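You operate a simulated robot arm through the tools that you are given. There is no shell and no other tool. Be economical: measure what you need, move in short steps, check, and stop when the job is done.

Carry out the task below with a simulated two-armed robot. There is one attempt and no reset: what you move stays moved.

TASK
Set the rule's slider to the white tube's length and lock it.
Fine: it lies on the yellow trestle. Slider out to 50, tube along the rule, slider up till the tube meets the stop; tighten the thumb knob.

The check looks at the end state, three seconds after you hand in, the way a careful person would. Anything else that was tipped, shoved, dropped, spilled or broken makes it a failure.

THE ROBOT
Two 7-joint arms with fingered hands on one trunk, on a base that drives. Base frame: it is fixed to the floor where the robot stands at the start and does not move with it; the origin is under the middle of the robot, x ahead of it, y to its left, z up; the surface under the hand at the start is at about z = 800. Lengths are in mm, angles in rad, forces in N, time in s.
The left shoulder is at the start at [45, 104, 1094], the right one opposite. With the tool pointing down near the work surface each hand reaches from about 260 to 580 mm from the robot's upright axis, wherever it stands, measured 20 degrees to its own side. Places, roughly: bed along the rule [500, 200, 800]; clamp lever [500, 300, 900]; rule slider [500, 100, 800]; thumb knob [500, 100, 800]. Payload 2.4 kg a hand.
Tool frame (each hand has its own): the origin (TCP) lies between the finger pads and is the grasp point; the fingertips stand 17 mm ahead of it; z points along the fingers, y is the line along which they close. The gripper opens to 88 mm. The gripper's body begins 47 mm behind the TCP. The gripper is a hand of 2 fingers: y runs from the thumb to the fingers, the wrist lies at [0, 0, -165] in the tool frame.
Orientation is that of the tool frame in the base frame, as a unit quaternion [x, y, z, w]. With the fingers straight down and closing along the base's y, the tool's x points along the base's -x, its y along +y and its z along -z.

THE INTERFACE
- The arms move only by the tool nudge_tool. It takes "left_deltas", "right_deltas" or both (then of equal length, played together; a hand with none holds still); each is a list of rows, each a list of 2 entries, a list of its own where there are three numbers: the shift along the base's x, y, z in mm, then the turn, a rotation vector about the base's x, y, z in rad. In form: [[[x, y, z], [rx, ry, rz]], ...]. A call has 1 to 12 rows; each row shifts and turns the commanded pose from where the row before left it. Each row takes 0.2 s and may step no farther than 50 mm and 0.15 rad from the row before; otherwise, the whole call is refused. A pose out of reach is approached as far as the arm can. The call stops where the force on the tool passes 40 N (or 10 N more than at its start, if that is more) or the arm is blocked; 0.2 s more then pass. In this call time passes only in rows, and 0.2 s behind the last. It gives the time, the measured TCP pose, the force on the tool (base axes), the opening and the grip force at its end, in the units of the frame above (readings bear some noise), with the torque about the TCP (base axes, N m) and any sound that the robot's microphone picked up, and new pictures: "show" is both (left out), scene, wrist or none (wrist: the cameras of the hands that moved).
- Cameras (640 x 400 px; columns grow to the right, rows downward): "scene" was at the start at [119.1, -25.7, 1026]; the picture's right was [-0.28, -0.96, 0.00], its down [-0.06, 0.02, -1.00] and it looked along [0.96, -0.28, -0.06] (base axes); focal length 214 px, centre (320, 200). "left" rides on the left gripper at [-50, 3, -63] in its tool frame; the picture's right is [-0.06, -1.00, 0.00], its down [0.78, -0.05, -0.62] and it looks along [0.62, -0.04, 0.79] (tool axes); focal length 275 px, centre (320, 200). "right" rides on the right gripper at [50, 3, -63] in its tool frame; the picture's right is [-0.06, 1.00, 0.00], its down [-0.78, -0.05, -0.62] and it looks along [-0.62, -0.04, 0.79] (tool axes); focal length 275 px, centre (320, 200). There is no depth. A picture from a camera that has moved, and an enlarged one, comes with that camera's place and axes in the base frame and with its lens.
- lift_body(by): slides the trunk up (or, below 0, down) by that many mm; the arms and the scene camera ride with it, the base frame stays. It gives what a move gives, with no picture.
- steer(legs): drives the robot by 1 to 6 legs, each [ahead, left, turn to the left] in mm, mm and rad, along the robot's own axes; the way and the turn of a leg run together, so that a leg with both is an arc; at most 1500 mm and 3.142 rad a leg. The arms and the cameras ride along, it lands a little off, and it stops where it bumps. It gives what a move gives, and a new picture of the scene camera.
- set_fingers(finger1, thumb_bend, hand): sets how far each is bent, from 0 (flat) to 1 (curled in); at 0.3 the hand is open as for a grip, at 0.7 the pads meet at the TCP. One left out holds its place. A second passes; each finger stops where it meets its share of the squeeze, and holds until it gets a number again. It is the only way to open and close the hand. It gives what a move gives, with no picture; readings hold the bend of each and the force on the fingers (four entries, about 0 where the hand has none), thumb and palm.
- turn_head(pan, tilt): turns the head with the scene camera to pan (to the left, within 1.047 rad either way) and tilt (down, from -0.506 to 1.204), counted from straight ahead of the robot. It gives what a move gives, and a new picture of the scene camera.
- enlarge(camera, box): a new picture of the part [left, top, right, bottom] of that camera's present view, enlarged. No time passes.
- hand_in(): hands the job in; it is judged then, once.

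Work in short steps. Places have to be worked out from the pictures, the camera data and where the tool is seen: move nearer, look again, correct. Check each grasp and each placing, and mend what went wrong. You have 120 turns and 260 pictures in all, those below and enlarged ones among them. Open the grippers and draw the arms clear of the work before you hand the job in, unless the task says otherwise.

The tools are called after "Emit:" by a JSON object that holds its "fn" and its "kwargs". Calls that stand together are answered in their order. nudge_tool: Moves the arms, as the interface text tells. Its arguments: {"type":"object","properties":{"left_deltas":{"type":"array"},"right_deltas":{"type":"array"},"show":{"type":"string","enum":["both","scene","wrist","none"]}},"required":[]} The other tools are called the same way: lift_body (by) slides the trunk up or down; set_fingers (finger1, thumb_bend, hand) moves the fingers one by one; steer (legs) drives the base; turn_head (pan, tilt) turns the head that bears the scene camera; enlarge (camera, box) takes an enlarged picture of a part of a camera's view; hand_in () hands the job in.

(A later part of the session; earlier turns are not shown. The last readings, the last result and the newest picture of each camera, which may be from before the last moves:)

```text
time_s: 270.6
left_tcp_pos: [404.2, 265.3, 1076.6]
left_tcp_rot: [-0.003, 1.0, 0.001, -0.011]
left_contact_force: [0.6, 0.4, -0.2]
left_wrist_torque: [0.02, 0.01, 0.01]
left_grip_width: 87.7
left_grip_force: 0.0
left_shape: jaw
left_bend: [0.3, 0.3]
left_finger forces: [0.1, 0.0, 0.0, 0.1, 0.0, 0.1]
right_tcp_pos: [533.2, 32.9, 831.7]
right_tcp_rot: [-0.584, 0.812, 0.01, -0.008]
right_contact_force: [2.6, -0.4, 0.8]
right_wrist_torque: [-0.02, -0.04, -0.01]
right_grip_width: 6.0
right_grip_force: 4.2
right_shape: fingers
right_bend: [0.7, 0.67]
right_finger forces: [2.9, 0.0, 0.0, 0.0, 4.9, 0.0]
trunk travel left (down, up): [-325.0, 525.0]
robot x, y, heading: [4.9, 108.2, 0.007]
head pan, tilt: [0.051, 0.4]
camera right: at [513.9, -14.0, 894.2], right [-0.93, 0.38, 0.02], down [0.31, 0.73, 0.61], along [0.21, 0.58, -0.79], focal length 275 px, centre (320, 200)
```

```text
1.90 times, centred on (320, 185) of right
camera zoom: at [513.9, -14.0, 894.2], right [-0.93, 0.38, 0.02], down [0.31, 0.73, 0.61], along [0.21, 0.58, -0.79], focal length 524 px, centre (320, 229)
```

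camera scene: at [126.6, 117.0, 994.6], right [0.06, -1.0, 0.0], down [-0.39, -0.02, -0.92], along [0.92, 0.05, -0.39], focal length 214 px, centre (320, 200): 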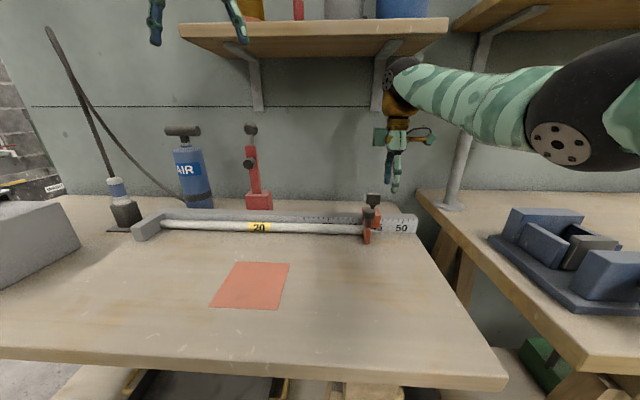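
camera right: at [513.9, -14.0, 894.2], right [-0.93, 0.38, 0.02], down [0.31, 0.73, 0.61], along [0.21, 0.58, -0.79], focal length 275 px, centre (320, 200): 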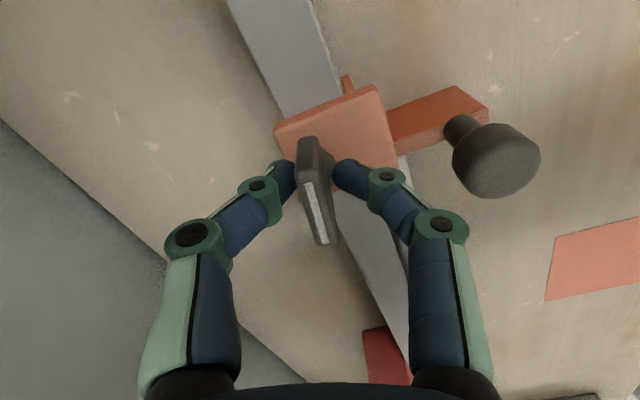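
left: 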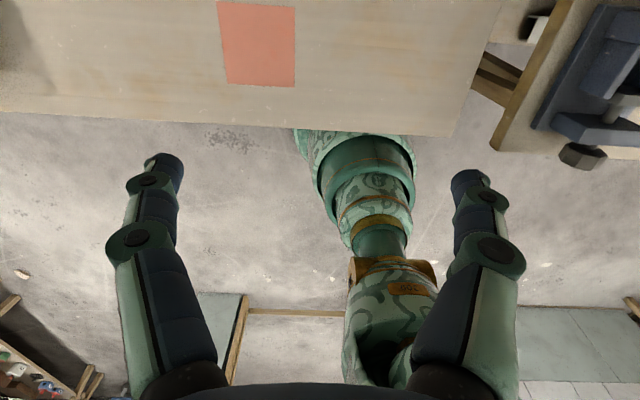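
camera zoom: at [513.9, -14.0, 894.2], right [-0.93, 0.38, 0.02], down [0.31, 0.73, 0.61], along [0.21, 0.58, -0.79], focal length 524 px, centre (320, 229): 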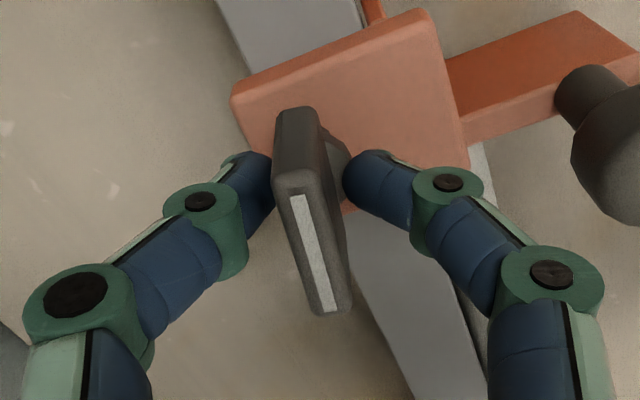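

The plate turns with the hand, no resistance yet. Continue clockwise.

Emit:
{"fn": "nudge_tool", "kwargs": {"right_deltas": [[[0, 0, 0], [0, 0, -0.1]], [[0, 0, 0], [0, 0, -0.1]], [[0, 0, 0], [0, 0, -0.1]], [[0, 0, 0], [0, 0, -0.1]], [[0, 0, 0], [0, 0, -0.1]], [[0, 0, 0], [0, 0, -0.1]]], "show": "wrist"}}

```text
time_s: 272.0
left_tcp_pos: [405.1, 263.9, 1076.9]
left_tcp_rot: [-0.004, 1.0, 0.001, -0.011]
left_contact_force: [0.4, 0.0, 0.5]
left_wrist_torque: [0.02, 0.01, 0.0]
left_grip_width: 87.9
left_grip_force: 0.1
left_shape: jaw
left_bend: [0.3, 0.3]
left_finger forces: [0.1, 0.0, 0.1, 0.0, 0.0, 0.0]
right_tcp_pos: [531.9, 32.3, 832.3]
right_tcp_rot: [-0.317, 0.948, 0.011, -0.006]
right_contact_force: [2.6, -1.6, 1.3]
right_wrist_torque: [-0.04, -0.01, 0.03]
right_grip_width: 5.7
right_grip_force: 4.0
right_shape: fingers
right_bend: [0.7, 0.67]
right_finger forces: [2.5, 0.1, 0.0, 0.1, 5.0, 0.1]
trunk travel left (down, up): [-325.0, 525.0]
robot x, y, heading: [3.3, 112.7, 0.007]
head pan, tilt: [0.051, 0.4]
camera right: at [490.4, 4.2, 894.6], right [-0.55, 0.83, 0.02], down [0.67, 0.42, 0.61], along [0.5, 0.35, -0.79], focal length 275 px, centre (320, 200)
```

right: 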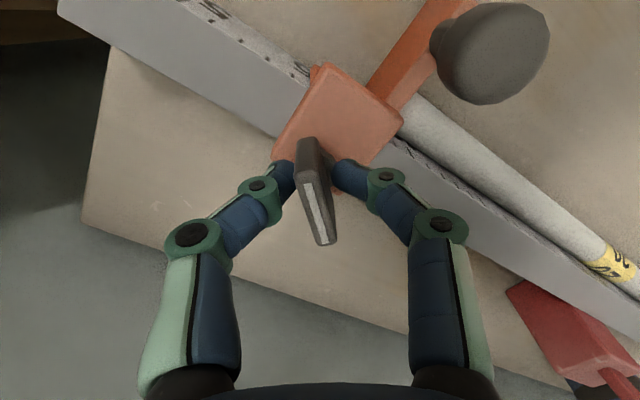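

Still free. Continue turning.

Emit:
{"fn": "nudge_tool", "kwargs": {"right_deltas": [[[0, 0, 0], [0, 0, -0.1]], [[0, 0, 0], [0, 0, -0.1]], [[0, 0, 0], [0, 0, -0.1]], [[0, 0, 0], [0, 0, -0.1]], [[0, 0, 0], [0, 0, -0.1]], [[0, 0, 0], [0, 0, -0.1]], [[0, 0, 0], [0, 0, -0.1]]], "show": "wrist"}}

```text
time_s: 273.6
left_tcp_pos: [404.3, 266.3, 1077.0]
left_tcp_rot: [-0.004, 1.0, 0.001, -0.01]
left_contact_force: [-0.8, 0.0, 0.1]
left_wrist_torque: [-0.01, -0.01, -0.01]
left_grip_width: 87.7
left_grip_force: 0.0
left_shape: jaw
left_bend: [0.3, 0.3]
left_finger forces: [0.0, 0.1, 0.0, 0.1, 0.1, 0.1]
right_tcp_pos: [531.5, 32.2, 832.4]
right_tcp_rot: [0.026, 1.0, 0.013, 0.0]
right_contact_force: [1.3, -0.3, 5.8]
right_wrist_torque: [0.02, -0.01, 0.04]
right_grip_width: 3.3
right_grip_force: 5.4
right_shape: fingers
right_bend: [0.71, 0.68]
right_finger forces: [6.6, 0.0, 0.0, 0.1, 4.3, 0.1]
trunk travel left (down, up): [-325.0, 525.0]
robot x, y, heading: [1.2, 108.3, 0.009]
head pan, tilt: [0.051, 0.4]
camera right: at [480.7, 36.6, 895.3], right [0.11, 0.99, 0.02], down [0.78, -0.1, 0.62], along [0.61, -0.05, -0.79], focal length 275 px, centre (320, 200)
```

right: 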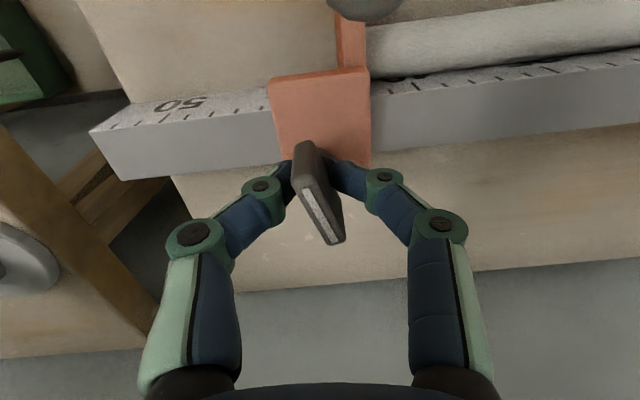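

The plate begins to lag the hand slightly (resistance). I tighten the grip slightly and turn further.

Emit:
{"fn": "set_fingers", "kwargs": {"hand": "right", "finger1": 0.76, "thumb_bend": 0.76}}

Emit:
{"fn": "nudge_tool", "kwargs": {"right_deltas": [[[0, 0, 0], [0, 0, -0.08]], [[0, 0, 0], [0, 0, -0.08]], [[0, 0, 0], [0, 0, -0.08]]], "show": "wrist"}}

```text
time_s: 274.6
left_tcp_pos: [403.6, 265.2, 1075.8]
left_tcp_rot: [-0.003, 1.0, 0.001, -0.01]
left_contact_force: [0.2, 0.6, 0.5]
left_wrist_torque: [0.02, -0.03, -0.01]
left_grip_width: 87.8
left_grip_force: 0.1
left_shape: jaw
left_bend: [0.3, 0.3]
left_finger forces: [0.0, 0.1, 0.1, 0.0, 0.1, 0.1]
right_tcp_pos: [531.2, 31.6, 833.8]
right_tcp_rot: [0.024, 1.0, 0.012, -0.002]
right_contact_force: [0.1, -1.9, 6.8]
right_wrist_torque: [-0.07, -0.01, 0.0]
right_grip_width: 0.0
right_grip_force: 11.6
right_shape: fingers
right_bend: [0.72, 0.73]
right_finger forces: [5.0, 0.0, 0.1, 0.0, 17.8, 0.1]
trunk travel left (down, up): [-325.0, 525.0]
robot x, y, heading: [4.6, 110.5, 0.007]
head pan, tilt: [0.051, 0.4]
```

```text
time_s: 275.4
left_tcp_pos: [405.0, 265.5, 1076.2]
left_tcp_rot: [-0.003, 1.0, 0.001, -0.01]
left_contact_force: [0.4, -0.7, 0.1]
left_wrist_torque: [-0.02, -0.01, 0.01]
left_grip_width: 87.8
left_grip_force: 0.0
left_shape: jaw
left_bend: [0.3, 0.3]
left_finger forces: [0.0, 0.0, 0.0, 0.0, 0.1, 0.0]
right_tcp_pos: [530.8, 31.9, 831.9]
right_tcp_rot: [0.146, 0.989, 0.013, 0.001]
right_contact_force: [1.6, -2.9, 4.2]
right_wrist_torque: [-0.07, -0.02, -0.01]
right_grip_width: 0.0
right_grip_force: 9.3
right_shape: fingers
right_bend: [0.72, 0.72]
right_finger forces: [4.7, 0.0, 0.0, 0.0, 14.7, 0.1]
trunk travel left (down, up): [-325.0, 525.0]
robot x, y, heading: [4.5, 110.1, 0.005]
head pan, tilt: [0.051, 0.4]
camera right: at [483.1, 48.4, 895.2], right [0.35, 0.94, 0.02], down [0.73, -0.29, 0.61], along [0.58, -0.2, -0.79], focal length 275 px, centre (320, 200)
```

right: 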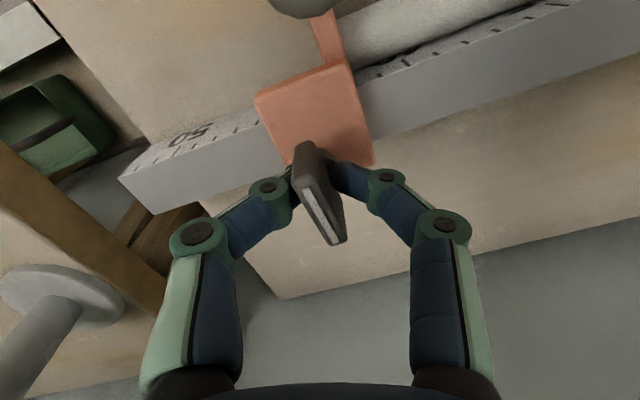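

The plate still follows. Continue turning clockwise.

Emit:
{"fn": "nudge_tool", "kwargs": {"right_deltas": [[[0, 0, 0], [0, 0, -0.1]], [[0, 0, 0], [0, 0, -0.1]], [[0, 0, 0], [0, 0, -0.1]], [[0, 0, 0], [0, 0, -0.1]], [[0, 0, 0], [0, 0, -0.1]], [[0, 0, 0], [0, 0, -0.1]]], "show": "wrist"}}

```text
time_s: 276.8
left_tcp_pos: [404.6, 265.1, 1075.3]
left_tcp_rot: [-0.004, 1.0, 0.002, -0.01]
left_contact_force: [0.3, 0.7, -0.8]
left_wrist_torque: [0.0, 0.03, 0.01]
left_grip_width: 87.9
left_grip_force: 0.1
left_shape: jaw
left_bend: [0.3, 0.3]
left_finger forces: [0.1, 0.1, 0.0, 0.0, 0.0, 0.1]
right_tcp_pos: [532.1, 32.7, 831.9]
right_tcp_rot: [0.432, 0.902, 0.012, 0.004]
right_contact_force: [5.4, -8.9, 8.6]
right_wrist_torque: [-0.17, -0.1, 0.39]
right_grip_width: 1.6
right_grip_force: 36.0
right_shape: fingers
right_bend: [0.73, 0.72]
right_finger forces: [23.4, 0.1, 0.0, 0.0, 48.0, 0.0]
trunk travel left (down, up): [-325.0, 525.0]
robot x, y, heading: [2.2, 109.4, 0.008]
head pan, tilt: [0.051, 0.4]
camera right: at [500.7, 71.1, 895.3], right [0.82, 0.58, 0.02], down [0.44, -0.65, 0.62], along [0.37, -0.49, -0.79], focal length 275 px, centre (320, 200)
```

right: 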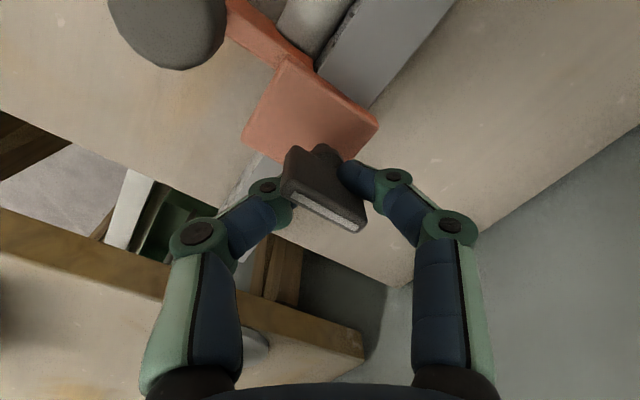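

Torque rose to 0.39 N m and the plate no longer turns (≈80–90° turned): tight. I open the fingers, rise a little and look.

Emit:
{"fn": "set_fingers", "kwargs": {"hand": "right", "finger1": 0.5, "thumb_bend": 0.5}}

Emit:
{"fn": "nudge_tool", "kwargs": {"right_deltas": [[[0, 0, 15], [0, 0, 0]], [[0, 0, 20], [0, 0, 0]]], "show": "wrist"}}

Emit:
{"fn": "enlarge", "kwargs": {"camera": "scene", "box": [330, 170, 410, 250]}}

```text
time_s: 277.8
left_tcp_pos: [403.9, 266.5, 1076.0]
left_tcp_rot: [-0.004, 1.0, 0.001, -0.01]
left_contact_force: [-0.9, 0.6, 0.6]
left_wrist_torque: [0.0, 0.01, 0.03]
left_grip_width: 88.1
left_grip_force: 0.0
left_shape: jaw
left_bend: [0.3, 0.3]
left_finger forces: [0.0, 0.1, 0.0, 0.0, 0.0, 0.0]
right_tcp_pos: [531.8, 33.2, 831.0]
right_tcp_rot: [0.431, 0.902, 0.011, 0.003]
right_contact_force: [0.7, -0.2, -0.3]
right_wrist_torque: [-0.02, 0.02, 0.04]
right_grip_width: 38.9
right_grip_force: 0.0
right_shape: fingers
right_bend: [0.5, 0.5]
right_finger forces: [0.0, 0.0, 0.1, 0.0, 0.1, 0.0]
trunk travel left (down, up): [-325.0, 525.0]
robot x, y, heading: [2.5, 108.5, 0.008]
head pan, tilt: [0.051, 0.4]
```

```text
time_s: 278.4
left_tcp_pos: [404.1, 265.7, 1075.5]
left_tcp_rot: [-0.004, 1.0, 0.002, -0.011]
left_contact_force: [-0.4, 0.0, 0.9]
left_wrist_torque: [0.03, 0.01, -0.01]
left_grip_width: 87.9
left_grip_force: 0.0
left_shape: jaw
left_bend: [0.3, 0.3]
left_finger forces: [0.0, 0.1, 0.0, 0.1, 0.0, 0.0]
right_tcp_pos: [532.5, 33.6, 867.2]
right_tcp_rot: [0.432, 0.902, 0.012, 0.004]
right_contact_force: [-0.9, 0.2, 0.6]
right_wrist_torque: [0.01, 0.01, 0.02]
right_grip_width: 38.9
right_grip_force: 0.2
right_shape: fingers
right_bend: [0.5, 0.5]
right_finger forces: [0.1, 0.0, 0.0, 0.0, 0.0, 0.1]
trunk travel left (down, up): [-325.0, 525.0]
robot x, y, heading: [3.2, 109.8, 0.011]
head pan, tilt: [0.051, 0.4]
camera right: at [500.9, 73.2, 930.5], right [0.82, 0.58, 0.02], down [0.44, -0.65, 0.61], along [0.37, -0.49, -0.79], focal length 275 px, centre (320, 200)
```

right: 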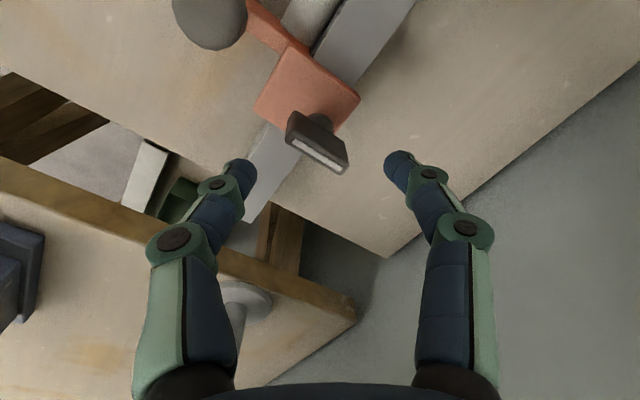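

```text
5.00 times, centred on (370, 210) of scene
camera zoom: at [126.5, 117.1, 994.7], right [0.06, -1.0, 0.0], down [-0.39, -0.02, -0.92], along [0.92, 0.05, -0.39], focal length 1072 px, centre (70, 150)
```

zoom: 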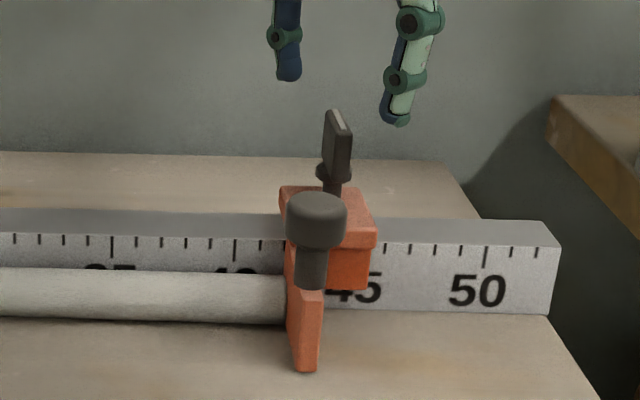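

The plate now lies along x (≈80–90° turned). To make sure it's fully tight, I re-grip it squarely (hand yaw ≈ +0.2) and twist once more.

Emit:
{"fn": "nudge_tool", "kwargs": {"right_deltas": [[[0, 0, 0], [0, 0, 0.14]], [[0, 0, 0], [0, 0, 0.14]], [[0, 0, 0], [0, 0, 0.14]], [[0, 0, 0], [0, 0, 0.14]], [[0, 0, 0], [0, 0, 0.14]], [[0, 0, 0], [0, 0, 0.14]], [[0, 0, 0], [0, 0, 0.14]], [[0, 0, 0], [0, 0, 0.1]]], "show": "wrist"}}

Emit:
{"fn": "enlarge", "kwargs": {"camera": "right", "box": [240, 80, 400, 240]}}

```text
time_s: 280.2
left_tcp_pos: [404.8, 267.6, 1076.7]
left_tcp_rot: [-0.004, 1.0, 0.001, -0.01]
left_contact_force: [-0.5, 0.2, -0.4]
left_wrist_torque: [0.0, -0.02, -0.02]
left_grip_width: 87.6
left_grip_force: 0.1
left_shape: jaw
left_bend: [0.3, 0.3]
left_finger forces: [0.1, 0.0, 0.0, 0.0, 0.1, 0.0]
right_tcp_pos: [532.1, 33.1, 866.1]
right_tcp_rot: [-0.095, 0.995, 0.012, -0.002]
right_contact_force: [0.4, 0.3, 0.1]
right_wrist_torque: [0.0, 0.05, -0.01]
right_grip_width: 38.5
right_grip_force: 0.0
right_shape: fingers
right_bend: [0.5, 0.5]
right_finger forces: [0.0, 0.0, 0.0, 0.0, 0.0, 0.0]
trunk travel left (down, up): [-325.0, 525.0]
robot x, y, heading: [3.3, 111.7, 0.007]
head pan, tilt: [0.051, 0.4]
camera right: at [481.8, 25.0, 929.9], right [-0.13, 0.99, 0.02], down [0.78, 0.09, 0.61], along [0.61, 0.1, -0.79], focal length 275 px, centre (320, 200)
```

right: 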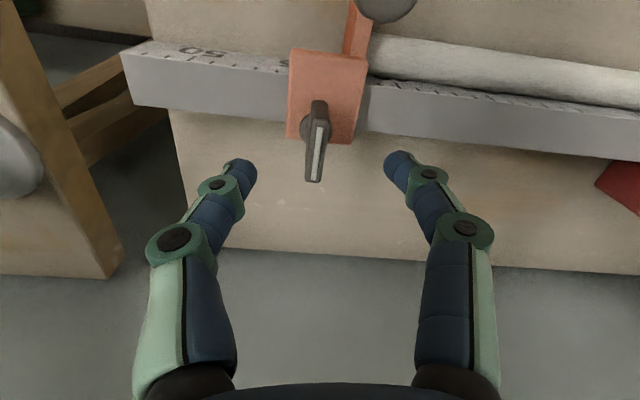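

```text
2.50 times, centred on (320, 160) of right
camera zoom: at [481.8, 25.0, 929.9], right [-0.13, 0.99, 0.02], down [0.78, 0.09, 0.61], along [0.61, 0.1, -0.79], focal length 688 px, centre (320, 300)
```

zoom: 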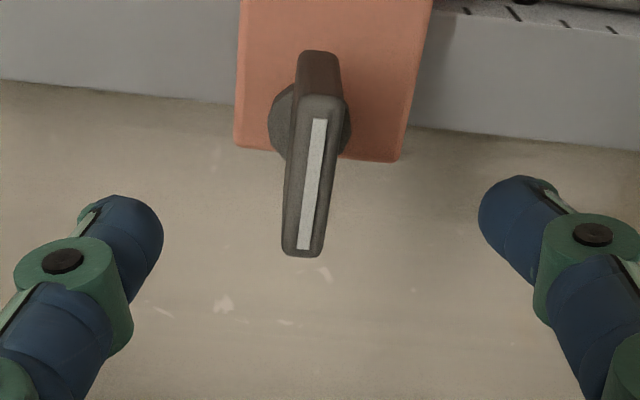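

Plate is now almost exactly along x (~93° turned). I grip it squarely and test-twist.

Emit:
{"fn": "nudge_tool", "kwargs": {"right_deltas": [[[0, 0, 0], [0, 0, -0.12]], [[0, 0, -12], [0, 0, -0.1]], [[0, 0, -12], [0, 0, 0]], [[0, 0, -10], [0, 0, 0]]], "show": "none"}}

Emit:
{"fn": "set_fingers", "kwargs": {"hand": "right", "finger1": 0.73, "thumb_bend": 0.73}}

Emit:
{"fn": "nudge_tool", "kwargs": {"right_deltas": [[[0, 0, 0], [0, 0, -0.07]], [[0, 0, 0], [0, 0, -0.07]], [[0, 0, 0], [0, 0, -0.07]]], "show": "wrist"}}

```text
time_s: 281.2
left_tcp_pos: [403.6, 265.5, 1075.4]
left_tcp_rot: [-0.004, 1.0, 0.0, -0.01]
left_contact_force: [-0.4, 0.7, 0.2]
left_wrist_torque: [0.01, 0.0, -0.03]
left_grip_width: 87.8
left_grip_force: 0.2
left_shape: jaw
left_bend: [0.3, 0.3]
left_finger forces: [0.1, 0.1, 0.0, 0.1, 0.0, 0.0]
right_tcp_pos: [530.8, 32.3, 831.6]
right_tcp_rot: [0.015, 1.0, 0.013, -0.002]
right_contact_force: [0.3, -0.3, -0.8]
right_wrist_torque: [-0.01, 0.02, 0.03]
right_grip_width: 38.7
right_grip_force: 0.0
right_shape: fingers
right_bend: [0.5, 0.5]
right_finger forces: [0.0, 0.1, 0.0, 0.0, 0.1, 0.1]
trunk travel left (down, up): [-325.0, 525.0]
robot x, y, heading: [3.4, 112.9, 0.007]
head pan, tilt: [0.051, 0.4]
```

```text
time_s: 282.2
left_tcp_pos: [404.3, 264.9, 1076.9]
left_tcp_rot: [-0.004, 1.0, 0.0, -0.011]
left_contact_force: [0.1, -0.3, -0.1]
left_wrist_torque: [0.02, 0.0, 0.0]
left_grip_width: 87.8
left_grip_force: 0.1
left_shape: jaw
left_bend: [0.3, 0.3]
left_finger forces: [0.0, 0.0, 0.0, 0.0, 0.0, 0.1]
right_tcp_pos: [531.8, 33.8, 831.7]
right_tcp_rot: [0.015, 1.0, 0.012, 0.0]
right_contact_force: [0.2, -2.0, 6.2]
right_wrist_torque: [-0.06, 0.0, 0.0]
right_grip_width: 0.1
right_grip_force: 7.5
right_shape: fingers
right_bend: [0.71, 0.71]
right_finger forces: [4.1, 0.1, 0.0, 0.1, 11.6, 0.0]
trunk travel left (down, up): [-325.0, 525.0]
robot x, y, heading: [3.5, 113.8, 0.004]
head pan, tilt: [0.051, 0.4]
```

```text
time_s: 283.0
left_tcp_pos: [405.2, 265.3, 1076.0]
left_tcp_rot: [-0.003, 1.0, 0.001, -0.011]
left_contact_force: [-0.2, -0.5, -0.1]
left_wrist_torque: [0.06, -0.03, 0.01]
left_grip_width: 87.8
left_grip_force: 0.1
left_shape: jaw
left_bend: [0.3, 0.3]
left_finger forces: [0.0, 0.0, 0.1, 0.0, 0.1, 0.1]
right_tcp_pos: [531.2, 30.9, 833.4]
right_tcp_rot: [0.121, 0.993, 0.012, -0.001]
right_contact_force: [2.4, -1.8, 7.6]
right_wrist_torque: [-0.02, -0.04, 0.09]
right_grip_width: 0.0
right_grip_force: 8.7
right_shape: fingers
right_bend: [0.71, 0.71]
right_finger forces: [5.2, 0.0, 0.0, 0.0, 11.9, 0.0]
trunk travel left (down, up): [-325.0, 525.0]
robot x, y, heading: [4.0, 112.4, 0.009]
head pan, tilt: [0.051, 0.4]
camera right: at [482.0, 45.6, 896.0], right [0.3, 0.95, 0.02], down [0.75, -0.25, 0.61], along [0.59, -0.17, -0.79], focal length 275 px, centre (320, 200)
```

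right: 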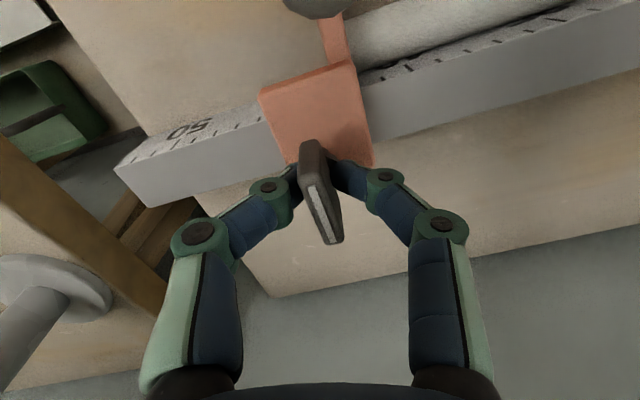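

Resistance again (0.09 N m rising). A further firm twist to be sure.

Emit:
{"fn": "nudge_tool", "kwargs": {"right_deltas": [[[0, 0, 0], [0, 0, -0.08]], [[0, 0, 0], [0, 0, -0.08]], [[0, 0, 0], [0, 0, -0.08]], [[0, 0, 0], [0, 0, -0.08]]], "show": "wrist"}}

```text
time_s: 284.0
left_tcp_pos: [403.7, 265.9, 1075.6]
left_tcp_rot: [-0.003, 1.0, 0.002, -0.01]
left_contact_force: [0.3, -0.2, 0.2]
left_wrist_torque: [-0.02, 0.0, -0.04]
left_grip_width: 87.9
left_grip_force: 0.0
left_shape: jaw
left_bend: [0.3, 0.3]
left_finger forces: [0.0, 0.0, 0.1, 0.0, 0.0, 0.1]
right_tcp_pos: [531.8, 32.2, 834.2]
right_tcp_rot: [0.278, 0.961, 0.012, 0.001]
right_contact_force: [2.7, -3.4, 6.6]
right_wrist_torque: [-0.02, -0.04, 0.07]
right_grip_width: 0.0
right_grip_force: 9.0
right_shape: fingers
right_bend: [0.71, 0.71]
right_finger forces: [6.6, 0.0, 0.0, 0.0, 12.1, 0.0]
trunk travel left (down, up): [-325.0, 525.0]
robot x, y, heading: [3.4, 114.4, 0.009]
head pan, tilt: [0.051, 0.4]
camera right: at [489.3, 60.3, 896.4], right [0.58, 0.81, 0.02], down [0.63, -0.47, 0.62], along [0.51, -0.34, -0.79], focal length 275 px, centre (320, 200)
```

right: 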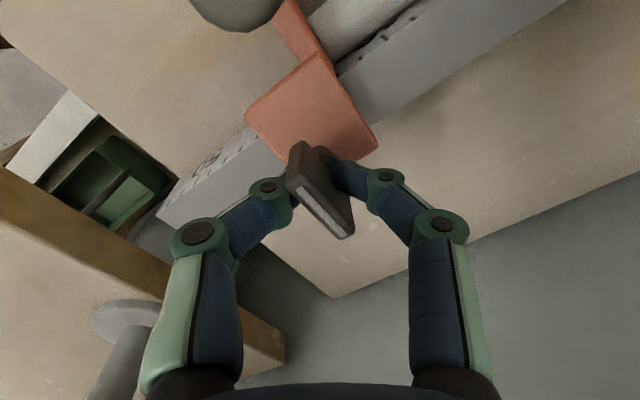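

The plate stays put while the fingers slip: tight. I release, retreat below the shelf, and do a gentle pull test on the push grip.

Emit:
{"fn": "set_fingers", "kwargs": {"hand": "right", "finger1": 0.45, "thumb_bend": 0.45}}

Emit:
{"fn": "nudge_tool", "kwargs": {"right_deltas": [[[0, 0, 15], [0, 0, 0]], [[0, 0, 25], [0, 0, 0.14]], [[-15, 4, 10], [0, 0, 0.14]], [[-15, 4, 0], [0, 0, 0.14]], [[-15, 4, 0], [0, 0, 0.13]], [[-13, 3, 0], [0, 0, 0]]], "show": "wrist"}}

Emit:
{"fn": "enlarge", "kwargs": {"camera": "scene", "box": [330, 170, 410, 250]}}

```text
time_s: 285.0
left_tcp_pos: [404.3, 264.7, 1075.4]
left_tcp_rot: [-0.003, 1.0, 0.0, -0.011]
left_contact_force: [-0.1, -0.4, -0.6]
left_wrist_torque: [0.01, -0.02, 0.0]
left_grip_width: 87.7
left_grip_force: 0.0
left_shape: jaw
left_bend: [0.3, 0.3]
left_finger forces: [0.0, 0.0, 0.0, 0.0, 0.0, 0.0]
right_tcp_pos: [531.4, 32.8, 834.3]
right_tcp_rot: [0.276, 0.961, 0.012, 0.002]
right_contact_force: [-0.8, -0.2, 0.7]
right_wrist_torque: [-0.02, -0.01, 0.0]
right_grip_width: 50.0
right_grip_force: 0.1
right_shape: fingers
right_bend: [0.45, 0.45]
right_finger forces: [0.0, 0.0, 0.1, 0.0, 0.0, 0.0]
trunk travel left (down, up): [-325.0, 525.0]
robot x, y, heading: [1.8, 111.6, 0.008]
head pan, tilt: [0.051, 0.4]
```

```text
time_s: 286.4
left_tcp_pos: [404.8, 266.1, 1075.8]
left_tcp_rot: [-0.004, 1.0, 0.0, -0.01]
left_contact_force: [-0.2, 0.0, 0.0]
left_wrist_torque: [-0.03, -0.01, 0.0]
left_grip_width: 87.8
left_grip_force: 0.0
left_shape: jaw
left_bend: [0.3, 0.3]
left_finger forces: [0.0, 0.1, 0.1, 0.0, 0.0, 0.1]
right_tcp_pos: [473.1, 48.4, 883.2]
right_tcp_rot: [0.005, 1.0, 0.012, -0.001]
right_contact_force: [-0.4, -0.4, 0.9]
right_wrist_torque: [0.01, 0.0, 0.02]
right_grip_width: 50.1
right_grip_force: 0.1
right_shape: fingers
right_bend: [0.45, 0.45]
right_finger forces: [0.1, 0.1, 0.0, 0.0, 0.1, 0.0]
trunk travel left (down, up): [-325.0, 525.0]
robot x, y, heading: [1.5, 109.8, 0.005]
head pan, tilt: [0.051, 0.4]
camera right: at [422.5, 50.4, 945.8], right [0.07, 1.0, 0.02], down [0.79, -0.07, 0.61], along [0.61, -0.03, -0.79], focal length 275 px, centre (320, 200)
```

right: 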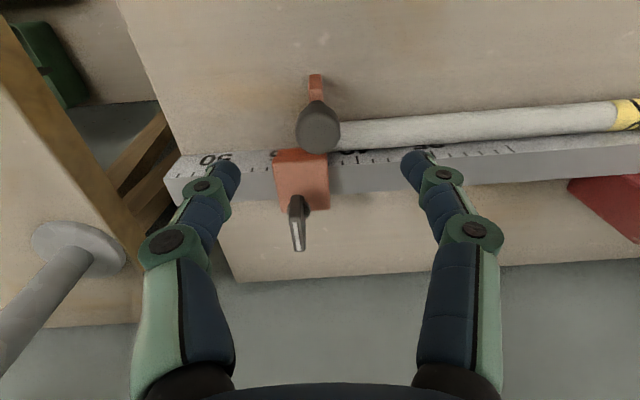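

```text
5.00 times, centred on (370, 210) of scene
camera zoom: at [126.5, 117.1, 994.7], right [0.06, -1.0, 0.0], down [-0.39, -0.02, -0.92], along [0.92, 0.05, -0.39], focal length 1072 px, centre (70, 150)
```

zoom: 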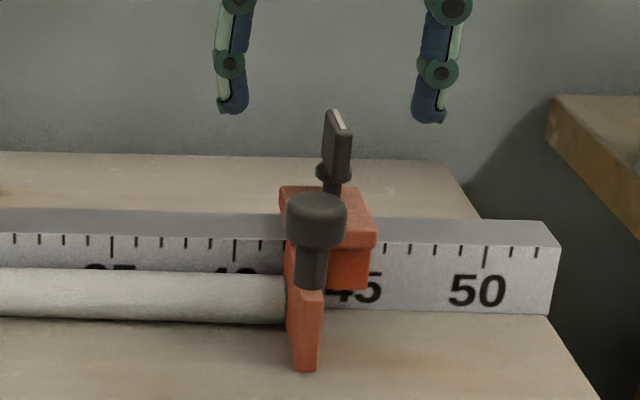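

Slider and plate unchanged. Gentle pull test on the grip.

Emit:
{"fn": "set_fingers", "kwargs": {"hand": "right", "finger1": 0.3, "thumb_bend": 0.3}}

Emit:
{"fn": "nudge_tool", "kwargs": {"right_deltas": [[[0, 0, -30], [0, 0, 0]], [[0, 0, -31], [0, 0, 0]]], "show": "none"}}

Emit:
{"fn": "set_fingers", "kwargs": {"hand": "right", "finger1": 0.7, "thumb_bend": 0.7}}

Emit:
{"fn": "nudge_tool", "kwargs": {"right_deltas": [[[0, -1, 0], [0, 0, 0]], [[0, -1, 0], [0, 0, 0]], [[0, -1, 0], [0, 0, 0]]], "show": "none"}}

Emit:
{"fn": "enlarge", "kwargs": {"camera": "scene", "box": [330, 170, 410, 250]}}

```text
time_s: 287.4
left_tcp_pos: [405.7, 265.0, 1075.9]
left_tcp_rot: [-0.004, 1.0, 0.001, -0.01]
left_contact_force: [0.2, 0.4, 0.3]
left_wrist_torque: [0.01, -0.03, 0.0]
left_grip_width: 87.8
left_grip_force: 0.1
left_shape: jaw
left_bend: [0.3, 0.3]
left_finger forces: [0.0, 0.0, 0.1, 0.0, 0.0, 0.0]
right_tcp_pos: [474.2, 48.2, 883.5]
right_tcp_rot: [0.005, 1.0, 0.012, -0.002]
right_contact_force: [-0.3, 0.4, 0.3]
right_wrist_torque: [0.03, 0.01, 0.03]
right_grip_width: 83.5
right_grip_force: 0.1
right_shape: fingers
right_bend: [0.3, 0.3]
right_finger forces: [0.0, 0.0, 0.0, 0.1, 0.1, 0.0]
trunk travel left (down, up): [-325.0, 525.0]
robot x, y, heading: [-0.1, 111.9, 0.006]
head pan, tilt: [0.051, 0.4]
```

```text
time_s: 288.0
left_tcp_pos: [404.7, 265.0, 1074.9]
left_tcp_rot: [-0.004, 1.0, 0.0, -0.011]
left_contact_force: [0.0, 0.1, 0.1]
left_wrist_torque: [0.0, 0.01, -0.01]
left_grip_width: 88.0
left_grip_force: 0.1
left_shape: jaw
left_bend: [0.3, 0.3]
left_finger forces: [0.0, 0.1, 0.0, 0.1, 0.0, 0.0]
right_tcp_pos: [473.6, 48.5, 821.7]
right_tcp_rot: [0.005, 1.0, 0.012, -0.002]
right_contact_force: [-0.6, -0.6, -0.2]
right_wrist_torque: [-0.06, 0.01, -0.01]
right_grip_width: 83.7
right_grip_force: 0.1
right_shape: fingers
right_bend: [0.3, 0.3]
right_finger forces: [0.0, 0.0, 0.0, 0.0, 0.1, 0.0]
trunk travel left (down, up): [-325.0, 525.0]
robot x, y, heading: [3.3, 112.0, 0.005]
head pan, tilt: [0.051, 0.4]
```

```text
time_s: 289.0
left_tcp_pos: [405.0, 265.9, 1076.8]
left_tcp_rot: [-0.004, 1.0, 0.001, -0.01]
left_contact_force: [-0.5, -0.6, 0.3]
left_wrist_torque: [-0.01, -0.01, -0.01]
left_grip_width: 87.8
left_grip_force: 0.1
left_shape: jaw
left_bend: [0.3, 0.3]
left_finger forces: [0.1, 0.1, 0.1, 0.1, 0.1, 0.0]
right_tcp_pos: [474.3, 46.5, 820.3]
right_tcp_rot: [0.005, 1.0, 0.013, -0.002]
right_contact_force: [-1.2, 0.2, -1.9]
right_wrist_torque: [0.01, 0.02, -0.01]
right_grip_width: 3.8
right_grip_force: 2.8
right_shape: fingers
right_bend: [0.66, 0.68]
right_finger forces: [1.8, 0.1, 0.0, 0.0, 3.1, 0.1]
trunk travel left (down, up): [-325.0, 525.0]
robot x, y, heading: [4.4, 110.7, 0.004]
head pan, tilt: [0.051, 0.4]
```

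```text
time_s: 289.8
left_tcp_pos: [405.1, 266.2, 1075.5]
left_tcp_rot: [-0.004, 1.0, 0.001, -0.01]
left_contact_force: [0.4, -1.0, 0.1]
left_wrist_torque: [0.0, -0.01, -0.02]
left_grip_width: 87.7
left_grip_force: 0.1
left_shape: jaw
left_bend: [0.3, 0.3]
left_finger forces: [0.0, 0.0, 0.1, 0.0, 0.0, 0.0]
right_tcp_pos: [474.2, 44.1, 820.7]
right_tcp_rot: [0.005, 1.0, 0.013, -0.002]
right_contact_force: [-1.1, 0.8, -3.2]
right_wrist_torque: [0.01, -0.01, -0.02]
right_grip_width: 4.2
right_grip_force: 2.5
right_shape: fingers
right_bend: [0.65, 0.68]
right_finger forces: [2.6, 0.1, 0.0, 0.0, 1.9, 0.0]
trunk travel left (down, up): [-325.0, 525.0]
robot x, y, heading: [3.8, 112.7, 0.006]
head pan, tilt: [0.051, 0.4]
```

```text
5.00 times, centred on (370, 210) of scene
camera zoom: at [126.5, 117.3, 994.6], right [0.06, -1.0, 0.0], down [-0.39, -0.02, -0.92], along [0.92, 0.05, -0.39], focal length 1072 px, centre (70, 150)
```

zoom: 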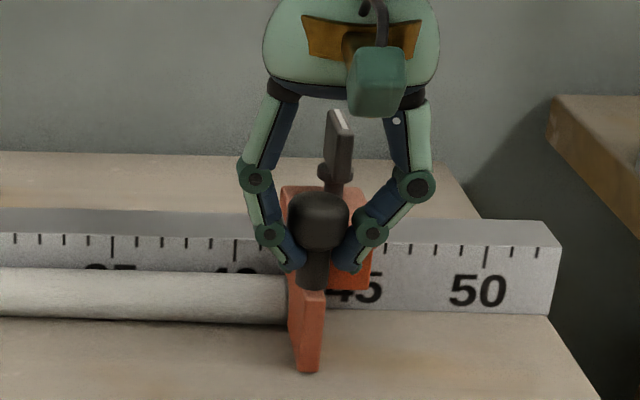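

The slider may have shifted a hair. I zoom in closely on blade and tube end.

Emit:
{"fn": "enlarge", "kwargs": {"camera": "scene", "box": [355, 195, 395, 220]}}

Emit:
{"fn": "nudge_tool", "kwargs": {"right_deltas": [[[0, -1, 0], [0, 0, 0]], [[0, -1, 0], [0, 0, 0]]], "show": "none"}}

Emit:
{"fn": "enlarge", "kwargs": {"camera": "scene", "box": [355, 195, 395, 220]}}

```text
16.00 times, centred on (375, 208) of scene
camera zoom: at [126.5, 117.3, 994.6], right [0.06, -1.0, 0.0], down [-0.39, -0.02, -0.92], along [0.92, 0.05, -0.39], focal length 3432 px, centre (-560, 80)
```

zoom: 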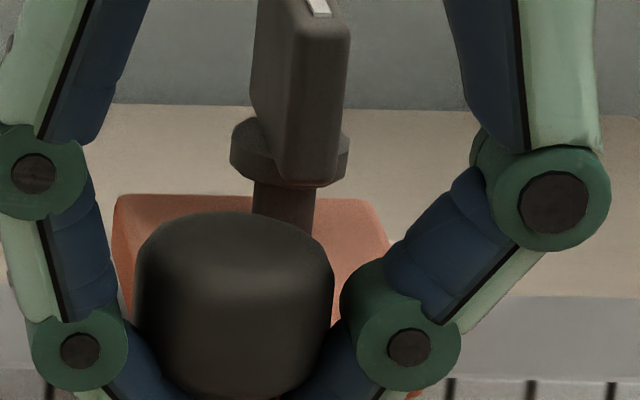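

```text
time_s: 290.4
left_tcp_pos: [405.0, 264.9, 1075.6]
left_tcp_rot: [-0.003, 1.0, 0.0, -0.01]
left_contact_force: [0.3, 0.9, -0.6]
left_wrist_torque: [0.0, 0.01, 0.01]
left_grip_width: 87.8
left_grip_force: 0.0
left_shape: jaw
left_bend: [0.3, 0.3]
left_finger forces: [0.1, 0.1, 0.1, 0.1, 0.1, 0.0]
right_tcp_pos: [474.2, 44.4, 822.0]
right_tcp_rot: [0.005, 1.0, 0.012, -0.002]
right_contact_force: [-1.9, 1.4, -2.3]
right_wrist_torque: [0.06, 0.02, 0.01]
right_grip_width: 4.7
right_grip_force: 2.8
right_shape: fingers
right_bend: [0.65, 0.68]
right_finger forces: [3.6, 0.0, 0.1, 0.0, 1.8, 0.0]
trunk travel left (down, up): [-325.0, 525.0]
robot x, y, heading: [2.5, 114.4, 0.011]
head pan, tilt: [0.051, 0.4]
```

```text
16.00 times, centred on (375, 208) of scene
camera zoom: at [126.4, 117.3, 994.7], right [0.06, -1.0, 0.0], down [-0.39, -0.02, -0.92], along [0.92, 0.05, -0.39], focal length 3432 px, centre (-560, 80)
```

zoom: 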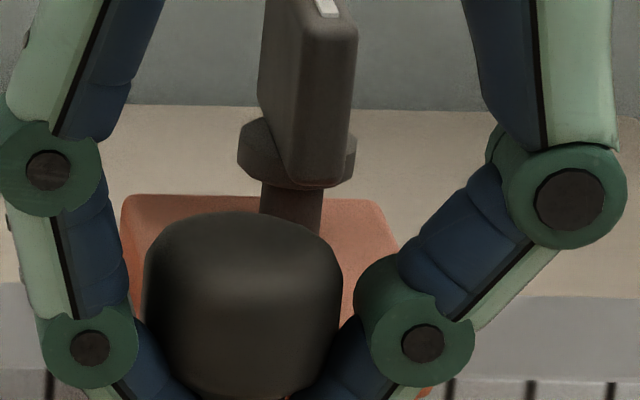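

The slider still slides at ~1.4 N, so it's not locked: clockwise led to the loose end-stop. I first push it back against the tube.

Emit:
{"fn": "nudge_tool", "kwargs": {"right_deltas": [[[0, 1, 0], [0, 0, 0]], [[0, 1, 0], [0, 0, 0]], [[0, 1, 0], [0, 0, 0]], [[0, 1, 0], [0, 0, 0]], [[0, 1, 0], [0, 0, 0]], [[0, 1, 0], [0, 0, 0]], [[0, 1, 0], [0, 0, 0]]], "show": "none"}}

Emit:
{"fn": "enlarge", "kwargs": {"camera": "scene", "box": [330, 170, 410, 250]}}

```text
time_s: 292.0
left_tcp_pos: [404.9, 265.9, 1076.1]
left_tcp_rot: [-0.003, 1.0, 0.001, -0.01]
left_contact_force: [0.0, -0.1, -0.6]
left_wrist_torque: [0.01, -0.03, 0.0]
left_grip_width: 88.1
left_grip_force: 0.1
left_shape: jaw
left_bend: [0.3, 0.3]
left_finger forces: [0.1, 0.0, 0.0, 0.0, 0.0, 0.0]
right_tcp_pos: [473.8, 49.2, 821.3]
right_tcp_rot: [0.006, 1.0, 0.012, -0.002]
right_contact_force: [-3.0, -3.7, -3.9]
right_wrist_torque: [-0.06, 0.0, -0.01]
right_grip_width: 5.3
right_grip_force: 3.7
right_shape: fingers
right_bend: [0.66, 0.67]
right_finger forces: [2.3, 0.0, 0.1, 0.0, 5.0, 0.0]
trunk travel left (down, up): [-325.0, 525.0]
robot x, y, heading: [4.5, 105.7, 0.007]
head pan, tilt: [0.051, 0.4]
```

```text
5.00 times, centred on (370, 210) of scene
camera zoom: at [126.4, 116.7, 994.7], right [0.06, -1.0, 0.0], down [-0.39, -0.02, -0.92], along [0.92, 0.05, -0.39], focal length 1072 px, centre (70, 150)
```

zoom: 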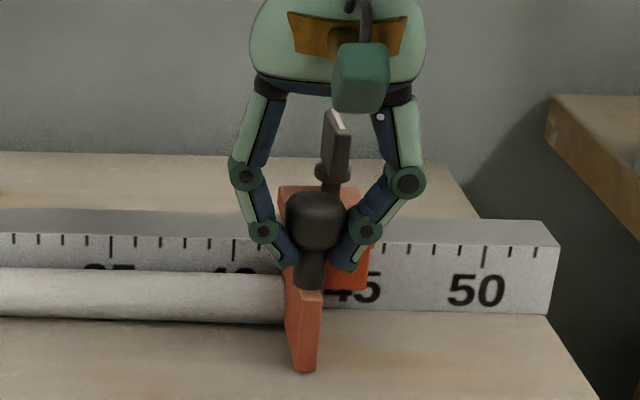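

Back in contact (-3.7 N). Release, move above the plate and grip it at yaw 0 to turn it counter-clockwise.

Emit:
{"fn": "set_fingers", "kwargs": {"hand": "right", "finger1": 0.3, "thumb_bend": 0.3}}

Emit:
{"fn": "nudge_tool", "kwargs": {"right_deltas": [[[0, 0, 30], [0, 0, 0]], [[0, 0, 30], [0, 0, 0]], [[20, -6, 0], [0, 0, 0]], [[20, -6, 0], [0, 0, 0]], [[18, -4, 0], [0, 0, 0]]], "show": "none"}}

Emit:
{"fn": "set_fingers", "kwargs": {"hand": "right", "finger1": 0.5, "thumb_bend": 0.5}}

Emit:
{"fn": "nudge_tool", "kwargs": {"right_deltas": [[[0, 0, -15], [0, 0, 0]], [[0, 0, -15], [0, 0, 0]], [[0, 0, -15], [0, 0, 0]]], "show": "wrist"}}

```text
time_s: 293.0
left_tcp_pos: [405.4, 265.6, 1075.9]
left_tcp_rot: [-0.003, 1.0, 0.001, -0.011]
left_contact_force: [0.2, 0.2, 0.3]
left_wrist_torque: [-0.01, 0.0, 0.0]
left_grip_width: 88.0
left_grip_force: 0.0
left_shape: jaw
left_bend: [0.3, 0.3]
left_finger forces: [0.0, 0.1, 0.0, 0.0, 0.1, 0.0]
right_tcp_pos: [473.9, 51.3, 822.4]
right_tcp_rot: [0.005, 1.0, 0.012, -0.002]
right_contact_force: [-0.1, -0.1, -0.4]
right_wrist_torque: [-0.04, -0.02, -0.01]
right_grip_width: 83.5
right_grip_force: 0.1
right_shape: fingers
right_bend: [0.3, 0.3]
right_finger forces: [0.1, 0.0, 0.0, 0.1, 0.0, 0.0]
trunk travel left (down, up): [-325.0, 525.0]
robot x, y, heading: [4.0, 108.5, 0.006]
head pan, tilt: [0.051, 0.4]
```

```text
time_s: 294.2
left_tcp_pos: [404.7, 266.6, 1075.4]
left_tcp_rot: [-0.003, 1.0, 0.001, -0.011]
left_contact_force: [-1.1, 0.5, 0.6]
left_wrist_torque: [0.03, -0.01, 0.02]
left_grip_width: 87.8
left_grip_force: 0.0
left_shape: jaw
left_bend: [0.3, 0.3]
left_finger forces: [0.1, 0.0, 0.0, 0.0, 0.1, 0.1]
right_tcp_pos: [534.4, 33.4, 883.5]
right_tcp_rot: [0.006, 1.0, 0.013, -0.002]
right_contact_force: [0.1, -0.6, 0.3]
right_wrist_torque: [-0.01, 0.01, 0.01]
right_grip_width: 83.4
right_grip_force: 0.1
right_shape: fingers
right_bend: [0.3, 0.3]
right_finger forces: [0.0, 0.1, 0.0, 0.1, 0.0, 0.0]
trunk travel left (down, up): [-325.0, 525.0]
robot x, y, heading: [1.1, 111.6, 0.006]
head pan, tilt: [0.051, 0.4]
```

```text
time_s: 295.2
left_tcp_pos: [404.4, 265.8, 1075.7]
left_tcp_rot: [-0.004, 1.0, 0.001, -0.011]
left_contact_force: [0.3, -0.2, 0.0]
left_wrist_torque: [0.02, -0.01, -0.01]
left_grip_width: 88.0
left_grip_force: 0.1
left_shape: jaw
left_bend: [0.3, 0.3]
left_finger forces: [0.0, 0.0, 0.0, 0.0, 0.0, 0.1]
right_tcp_pos: [534.1, 33.6, 882.6]
right_tcp_rot: [0.005, 1.0, 0.011, -0.002]
right_contact_force: [-0.5, -0.2, -1.0]
right_wrist_torque: [-0.02, -0.03, 0.0]
right_grip_width: 39.5
right_grip_force: 0.0
right_shape: fingers
right_bend: [0.5, 0.5]
right_finger forces: [0.0, 0.0, 0.0, 0.1, 0.0, 0.0]
trunk travel left (down, up): [-325.0, 525.0]
robot x, y, heading: [1.8, 110.3, 0.005]
head pan, tilt: [0.051, 0.4]
```

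```text
time_s: 296.0
left_tcp_pos: [404.1, 267.0, 1075.6]
left_tcp_rot: [-0.004, 1.0, 0.001, -0.011]
left_contact_force: [-0.8, -0.8, 0.7]
left_wrist_torque: [0.0, 0.01, 0.0]
left_grip_width: 87.9
left_grip_force: 0.1
left_shape: jaw
left_bend: [0.3, 0.3]
left_finger forces: [0.0, 0.1, 0.0, 0.1, 0.0, 0.0]
right_tcp_pos: [532.6, 33.9, 835.9]
right_tcp_rot: [0.005, 1.0, 0.011, -0.001]
right_contact_force: [-0.3, -0.3, 0.0]
right_wrist_torque: [0.01, 0.04, 0.0]
right_grip_width: 39.5
right_grip_force: 0.1
right_shape: fingers
right_bend: [0.5, 0.5]
right_finger forces: [0.1, 0.0, 0.0, 0.1, 0.0, 0.1]
trunk travel left (down, up): [-325.0, 525.0]
robot x, y, heading: [2.7, 110.6, 0.003]
head pan, tilt: [0.051, 0.4]
camera right: at [481.4, 36.2, 899.1], right [0.07, 1.0, 0.02], down [0.79, -0.07, 0.61], along [0.61, -0.03, -0.79], focal length 275 px, centre (320, 200)
```

right: 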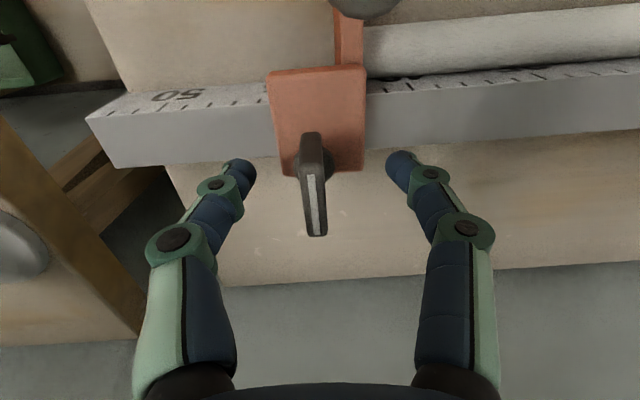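

I raise slightly so the pads hold the plate itself rather than the stem, close moderately, and test clockwise first for a true stop.

Emit:
{"fn": "nudge_tool", "kwargs": {"right_deltas": [[[0, 0, 4], [0, 0, 0]]], "show": "none"}}

Emit:
{"fn": "set_fingers", "kwargs": {"hand": "right", "finger1": 0.71, "thumb_bend": 0.71}}

Emit:
{"fn": "nudge_tool", "kwargs": {"right_deltas": [[[0, 0, 0], [0, 0, -0.06]], [[0, 0, 0], [0, 0, -0.06]], [[0, 0, 0], [0, 0, -0.06]], [[0, 0, 0], [0, 0, -0.06]]], "show": "wrist"}}

Emit:
{"fn": "enlarge", "kwargs": {"camera": "scene", "box": [340, 160, 404, 224]}}

```text
time_s: 296.4
left_tcp_pos: [404.7, 265.0, 1075.9]
left_tcp_rot: [-0.003, 1.0, 0.001, -0.011]
left_contact_force: [0.3, 0.4, 0.3]
left_wrist_torque: [0.01, 0.0, 0.01]
left_grip_width: 87.9
left_grip_force: 0.1
left_shape: jaw
left_bend: [0.3, 0.3]
left_finger forces: [0.0, 0.0, 0.1, 0.0, 0.0, 0.1]
right_tcp_pos: [532.3, 34.5, 841.1]
right_tcp_rot: [0.005, 1.0, 0.012, 0.0]
right_contact_force: [-0.4, 0.2, -0.4]
right_wrist_torque: [0.04, 0.0, 0.01]
right_grip_width: 39.8
right_grip_force: 0.1
right_shape: fingers
right_bend: [0.5, 0.5]
right_finger forces: [0.1, 0.1, 0.0, 0.1, 0.1, 0.1]
trunk travel left (down, up): [-325.0, 525.0]
robot x, y, heading: [3.2, 109.4, 0.008]
head pan, tilt: [0.051, 0.4]
```

```text
time_s: 297.4
left_tcp_pos: [404.8, 264.6, 1076.4]
left_tcp_rot: [-0.004, 1.0, 0.001, -0.011]
left_contact_force: [-0.2, 0.0, 0.3]
left_wrist_torque: [0.01, 0.04, 0.01]
left_grip_width: 87.9
left_grip_force: 0.1
left_shape: jaw
left_bend: [0.3, 0.3]
left_finger forces: [0.1, 0.1, 0.1, 0.0, 0.0, 0.2]
right_tcp_pos: [532.8, 34.0, 840.7]
right_tcp_rot: [0.005, 1.0, 0.012, -0.002]
right_contact_force: [-0.5, -1.8, -0.5]
right_wrist_torque: [-0.03, 0.02, -0.03]
right_grip_width: 0.3
right_grip_force: 1.9
right_shape: fingers
right_bend: [0.7, 0.68]
right_finger forces: [0.7, 0.0, 0.0, 0.1, 2.9, 0.0]
trunk travel left (down, up): [-325.0, 525.0]
robot x, y, heading: [4.0, 109.5, 0.007]
head pan, tilt: [0.051, 0.4]
```

```text
time_s: 298.4
left_tcp_pos: [404.4, 265.1, 1075.9]
left_tcp_rot: [-0.002, 1.0, 0.001, -0.011]
left_contact_force: [0.0, 0.7, 0.2]
left_wrist_torque: [0.0, 0.04, -0.02]
left_grip_width: 88.0
left_grip_force: 0.1
left_shape: jaw
left_bend: [0.3, 0.3]
left_finger forces: [0.1, 0.0, 0.0, 0.0, 0.0, 0.0]
right_tcp_pos: [532.1, 34.5, 840.3]
right_tcp_rot: [0.126, 0.992, 0.012, 0.0]
right_contact_force: [1.6, -2.2, -1.8]
right_wrist_torque: [-0.06, 0.0, 0.03]
right_grip_width: 0.6
right_grip_force: 1.7
right_shape: fingers
right_bend: [0.7, 0.68]
right_finger forces: [1.1, 0.0, 0.1, 0.0, 3.1, 0.1]
trunk travel left (down, up): [-325.0, 525.0]
robot x, y, heading: [-0.8, 112.8, 0.01]
head pan, tilt: [0.051, 0.4]
camera right: at [483.4, 47.7, 903.6], right [0.31, 0.95, 0.02], down [0.75, -0.26, 0.61], along [0.59, -0.17, -0.79], focal length 275 px, centre (320, 200)
```

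right: 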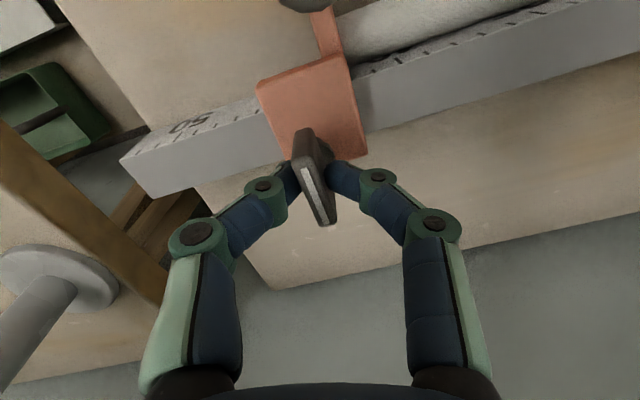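

```text
6.25 times, centred on (372, 192) of scene
camera zoom: at [126.7, 116.9, 994.6], right [0.06, -1.0, 0.0], down [-0.39, -0.02, -0.92], along [0.92, 0.05, -0.39], focal length 1340 px, centre (-5, 250)
```

zoom: 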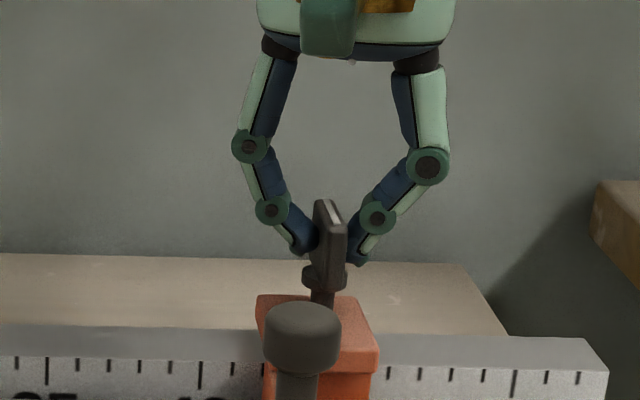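

Clockwise: the plate doesn't follow. Now counter-clockwise with the same grip.

Emit:
{"fn": "set_fingers", "kwargs": {"hand": "right", "finger1": 0.73, "thumb_bend": 0.73}}

Emit:
{"fn": "nudge_tool", "kwargs": {"right_deltas": [[[0, 0, 0], [0, 0, 0.1]], [[0, 0, 0], [0, 0, 0.1]], [[0, 0, 0], [0, 0, 0.1]], [[0, 0, 0], [0, 0, 0.1]], [[0, 0, 0], [0, 0, 0.1]], [[0, 0, 0], [0, 0, 0.1]]], "show": "wrist"}}

```text
time_s: 299.4
left_tcp_pos: [404.0, 265.2, 1076.7]
left_tcp_rot: [-0.004, 1.0, 0.001, -0.01]
left_contact_force: [0.4, -0.9, 0.5]
left_wrist_torque: [0.06, 0.0, 0.01]
left_grip_width: 88.0
left_grip_force: 0.1
left_shape: jaw
left_bend: [0.3, 0.3]
left_finger forces: [0.0, 0.0, 0.0, 0.0, 0.0, 0.0]
right_tcp_pos: [532.8, 32.4, 840.2]
right_tcp_rot: [0.125, 0.992, 0.012, 0.0]
right_contact_force: [1.0, -3.1, -2.1]
right_wrist_torque: [-0.05, -0.03, 0.03]
right_grip_width: 0.1
right_grip_force: 3.2
right_shape: fingers
right_bend: [0.71, 0.68]
right_finger forces: [1.6, 0.1, 0.0, 0.1, 4.5, 0.0]
trunk travel left (down, up): [-325.0, 525.0]
robot x, y, heading: [4.0, 108.0, 0.007]
head pan, tilt: [0.051, 0.4]
```

```text
time_s: 300.8
left_tcp_pos: [405.2, 265.3, 1076.6]
left_tcp_rot: [-0.003, 1.0, 0.001, -0.01]
left_contact_force: [-0.3, 0.0, -0.3]
left_wrist_torque: [-0.01, -0.01, 0.0]
left_grip_width: 87.8
left_grip_force: 0.2
left_shape: jaw
left_bend: [0.3, 0.3]
left_finger forces: [0.0, 0.1, 0.0, 0.1, 0.1, 0.0]
right_tcp_pos: [532.2, 33.2, 840.3]
right_tcp_rot: [-0.173, 0.985, 0.012, -0.004]
right_contact_force: [-1.5, -3.3, -1.4]
right_wrist_torque: [-0.05, 0.03, 0.0]
right_grip_width: 0.0
right_grip_force: 3.5
right_shape: fingers
right_bend: [0.72, 0.68]
right_finger forces: [1.7, 0.0, 0.1, 0.1, 5.0, 0.0]
trunk travel left (down, up): [-325.0, 525.0]
robot x, y, heading: [0.9, 108.1, 0.012]
head pan, tilt: [0.051, 0.4]
camera right: at [483.4, 18.5, 903.6], right [-0.28, 0.96, 0.02], down [0.76, 0.21, 0.61], along [0.58, 0.19, -0.79], focal length 275 px, centre (320, 200)
```

right: 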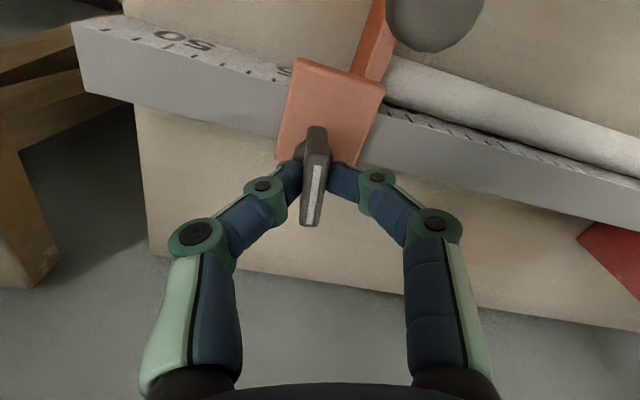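

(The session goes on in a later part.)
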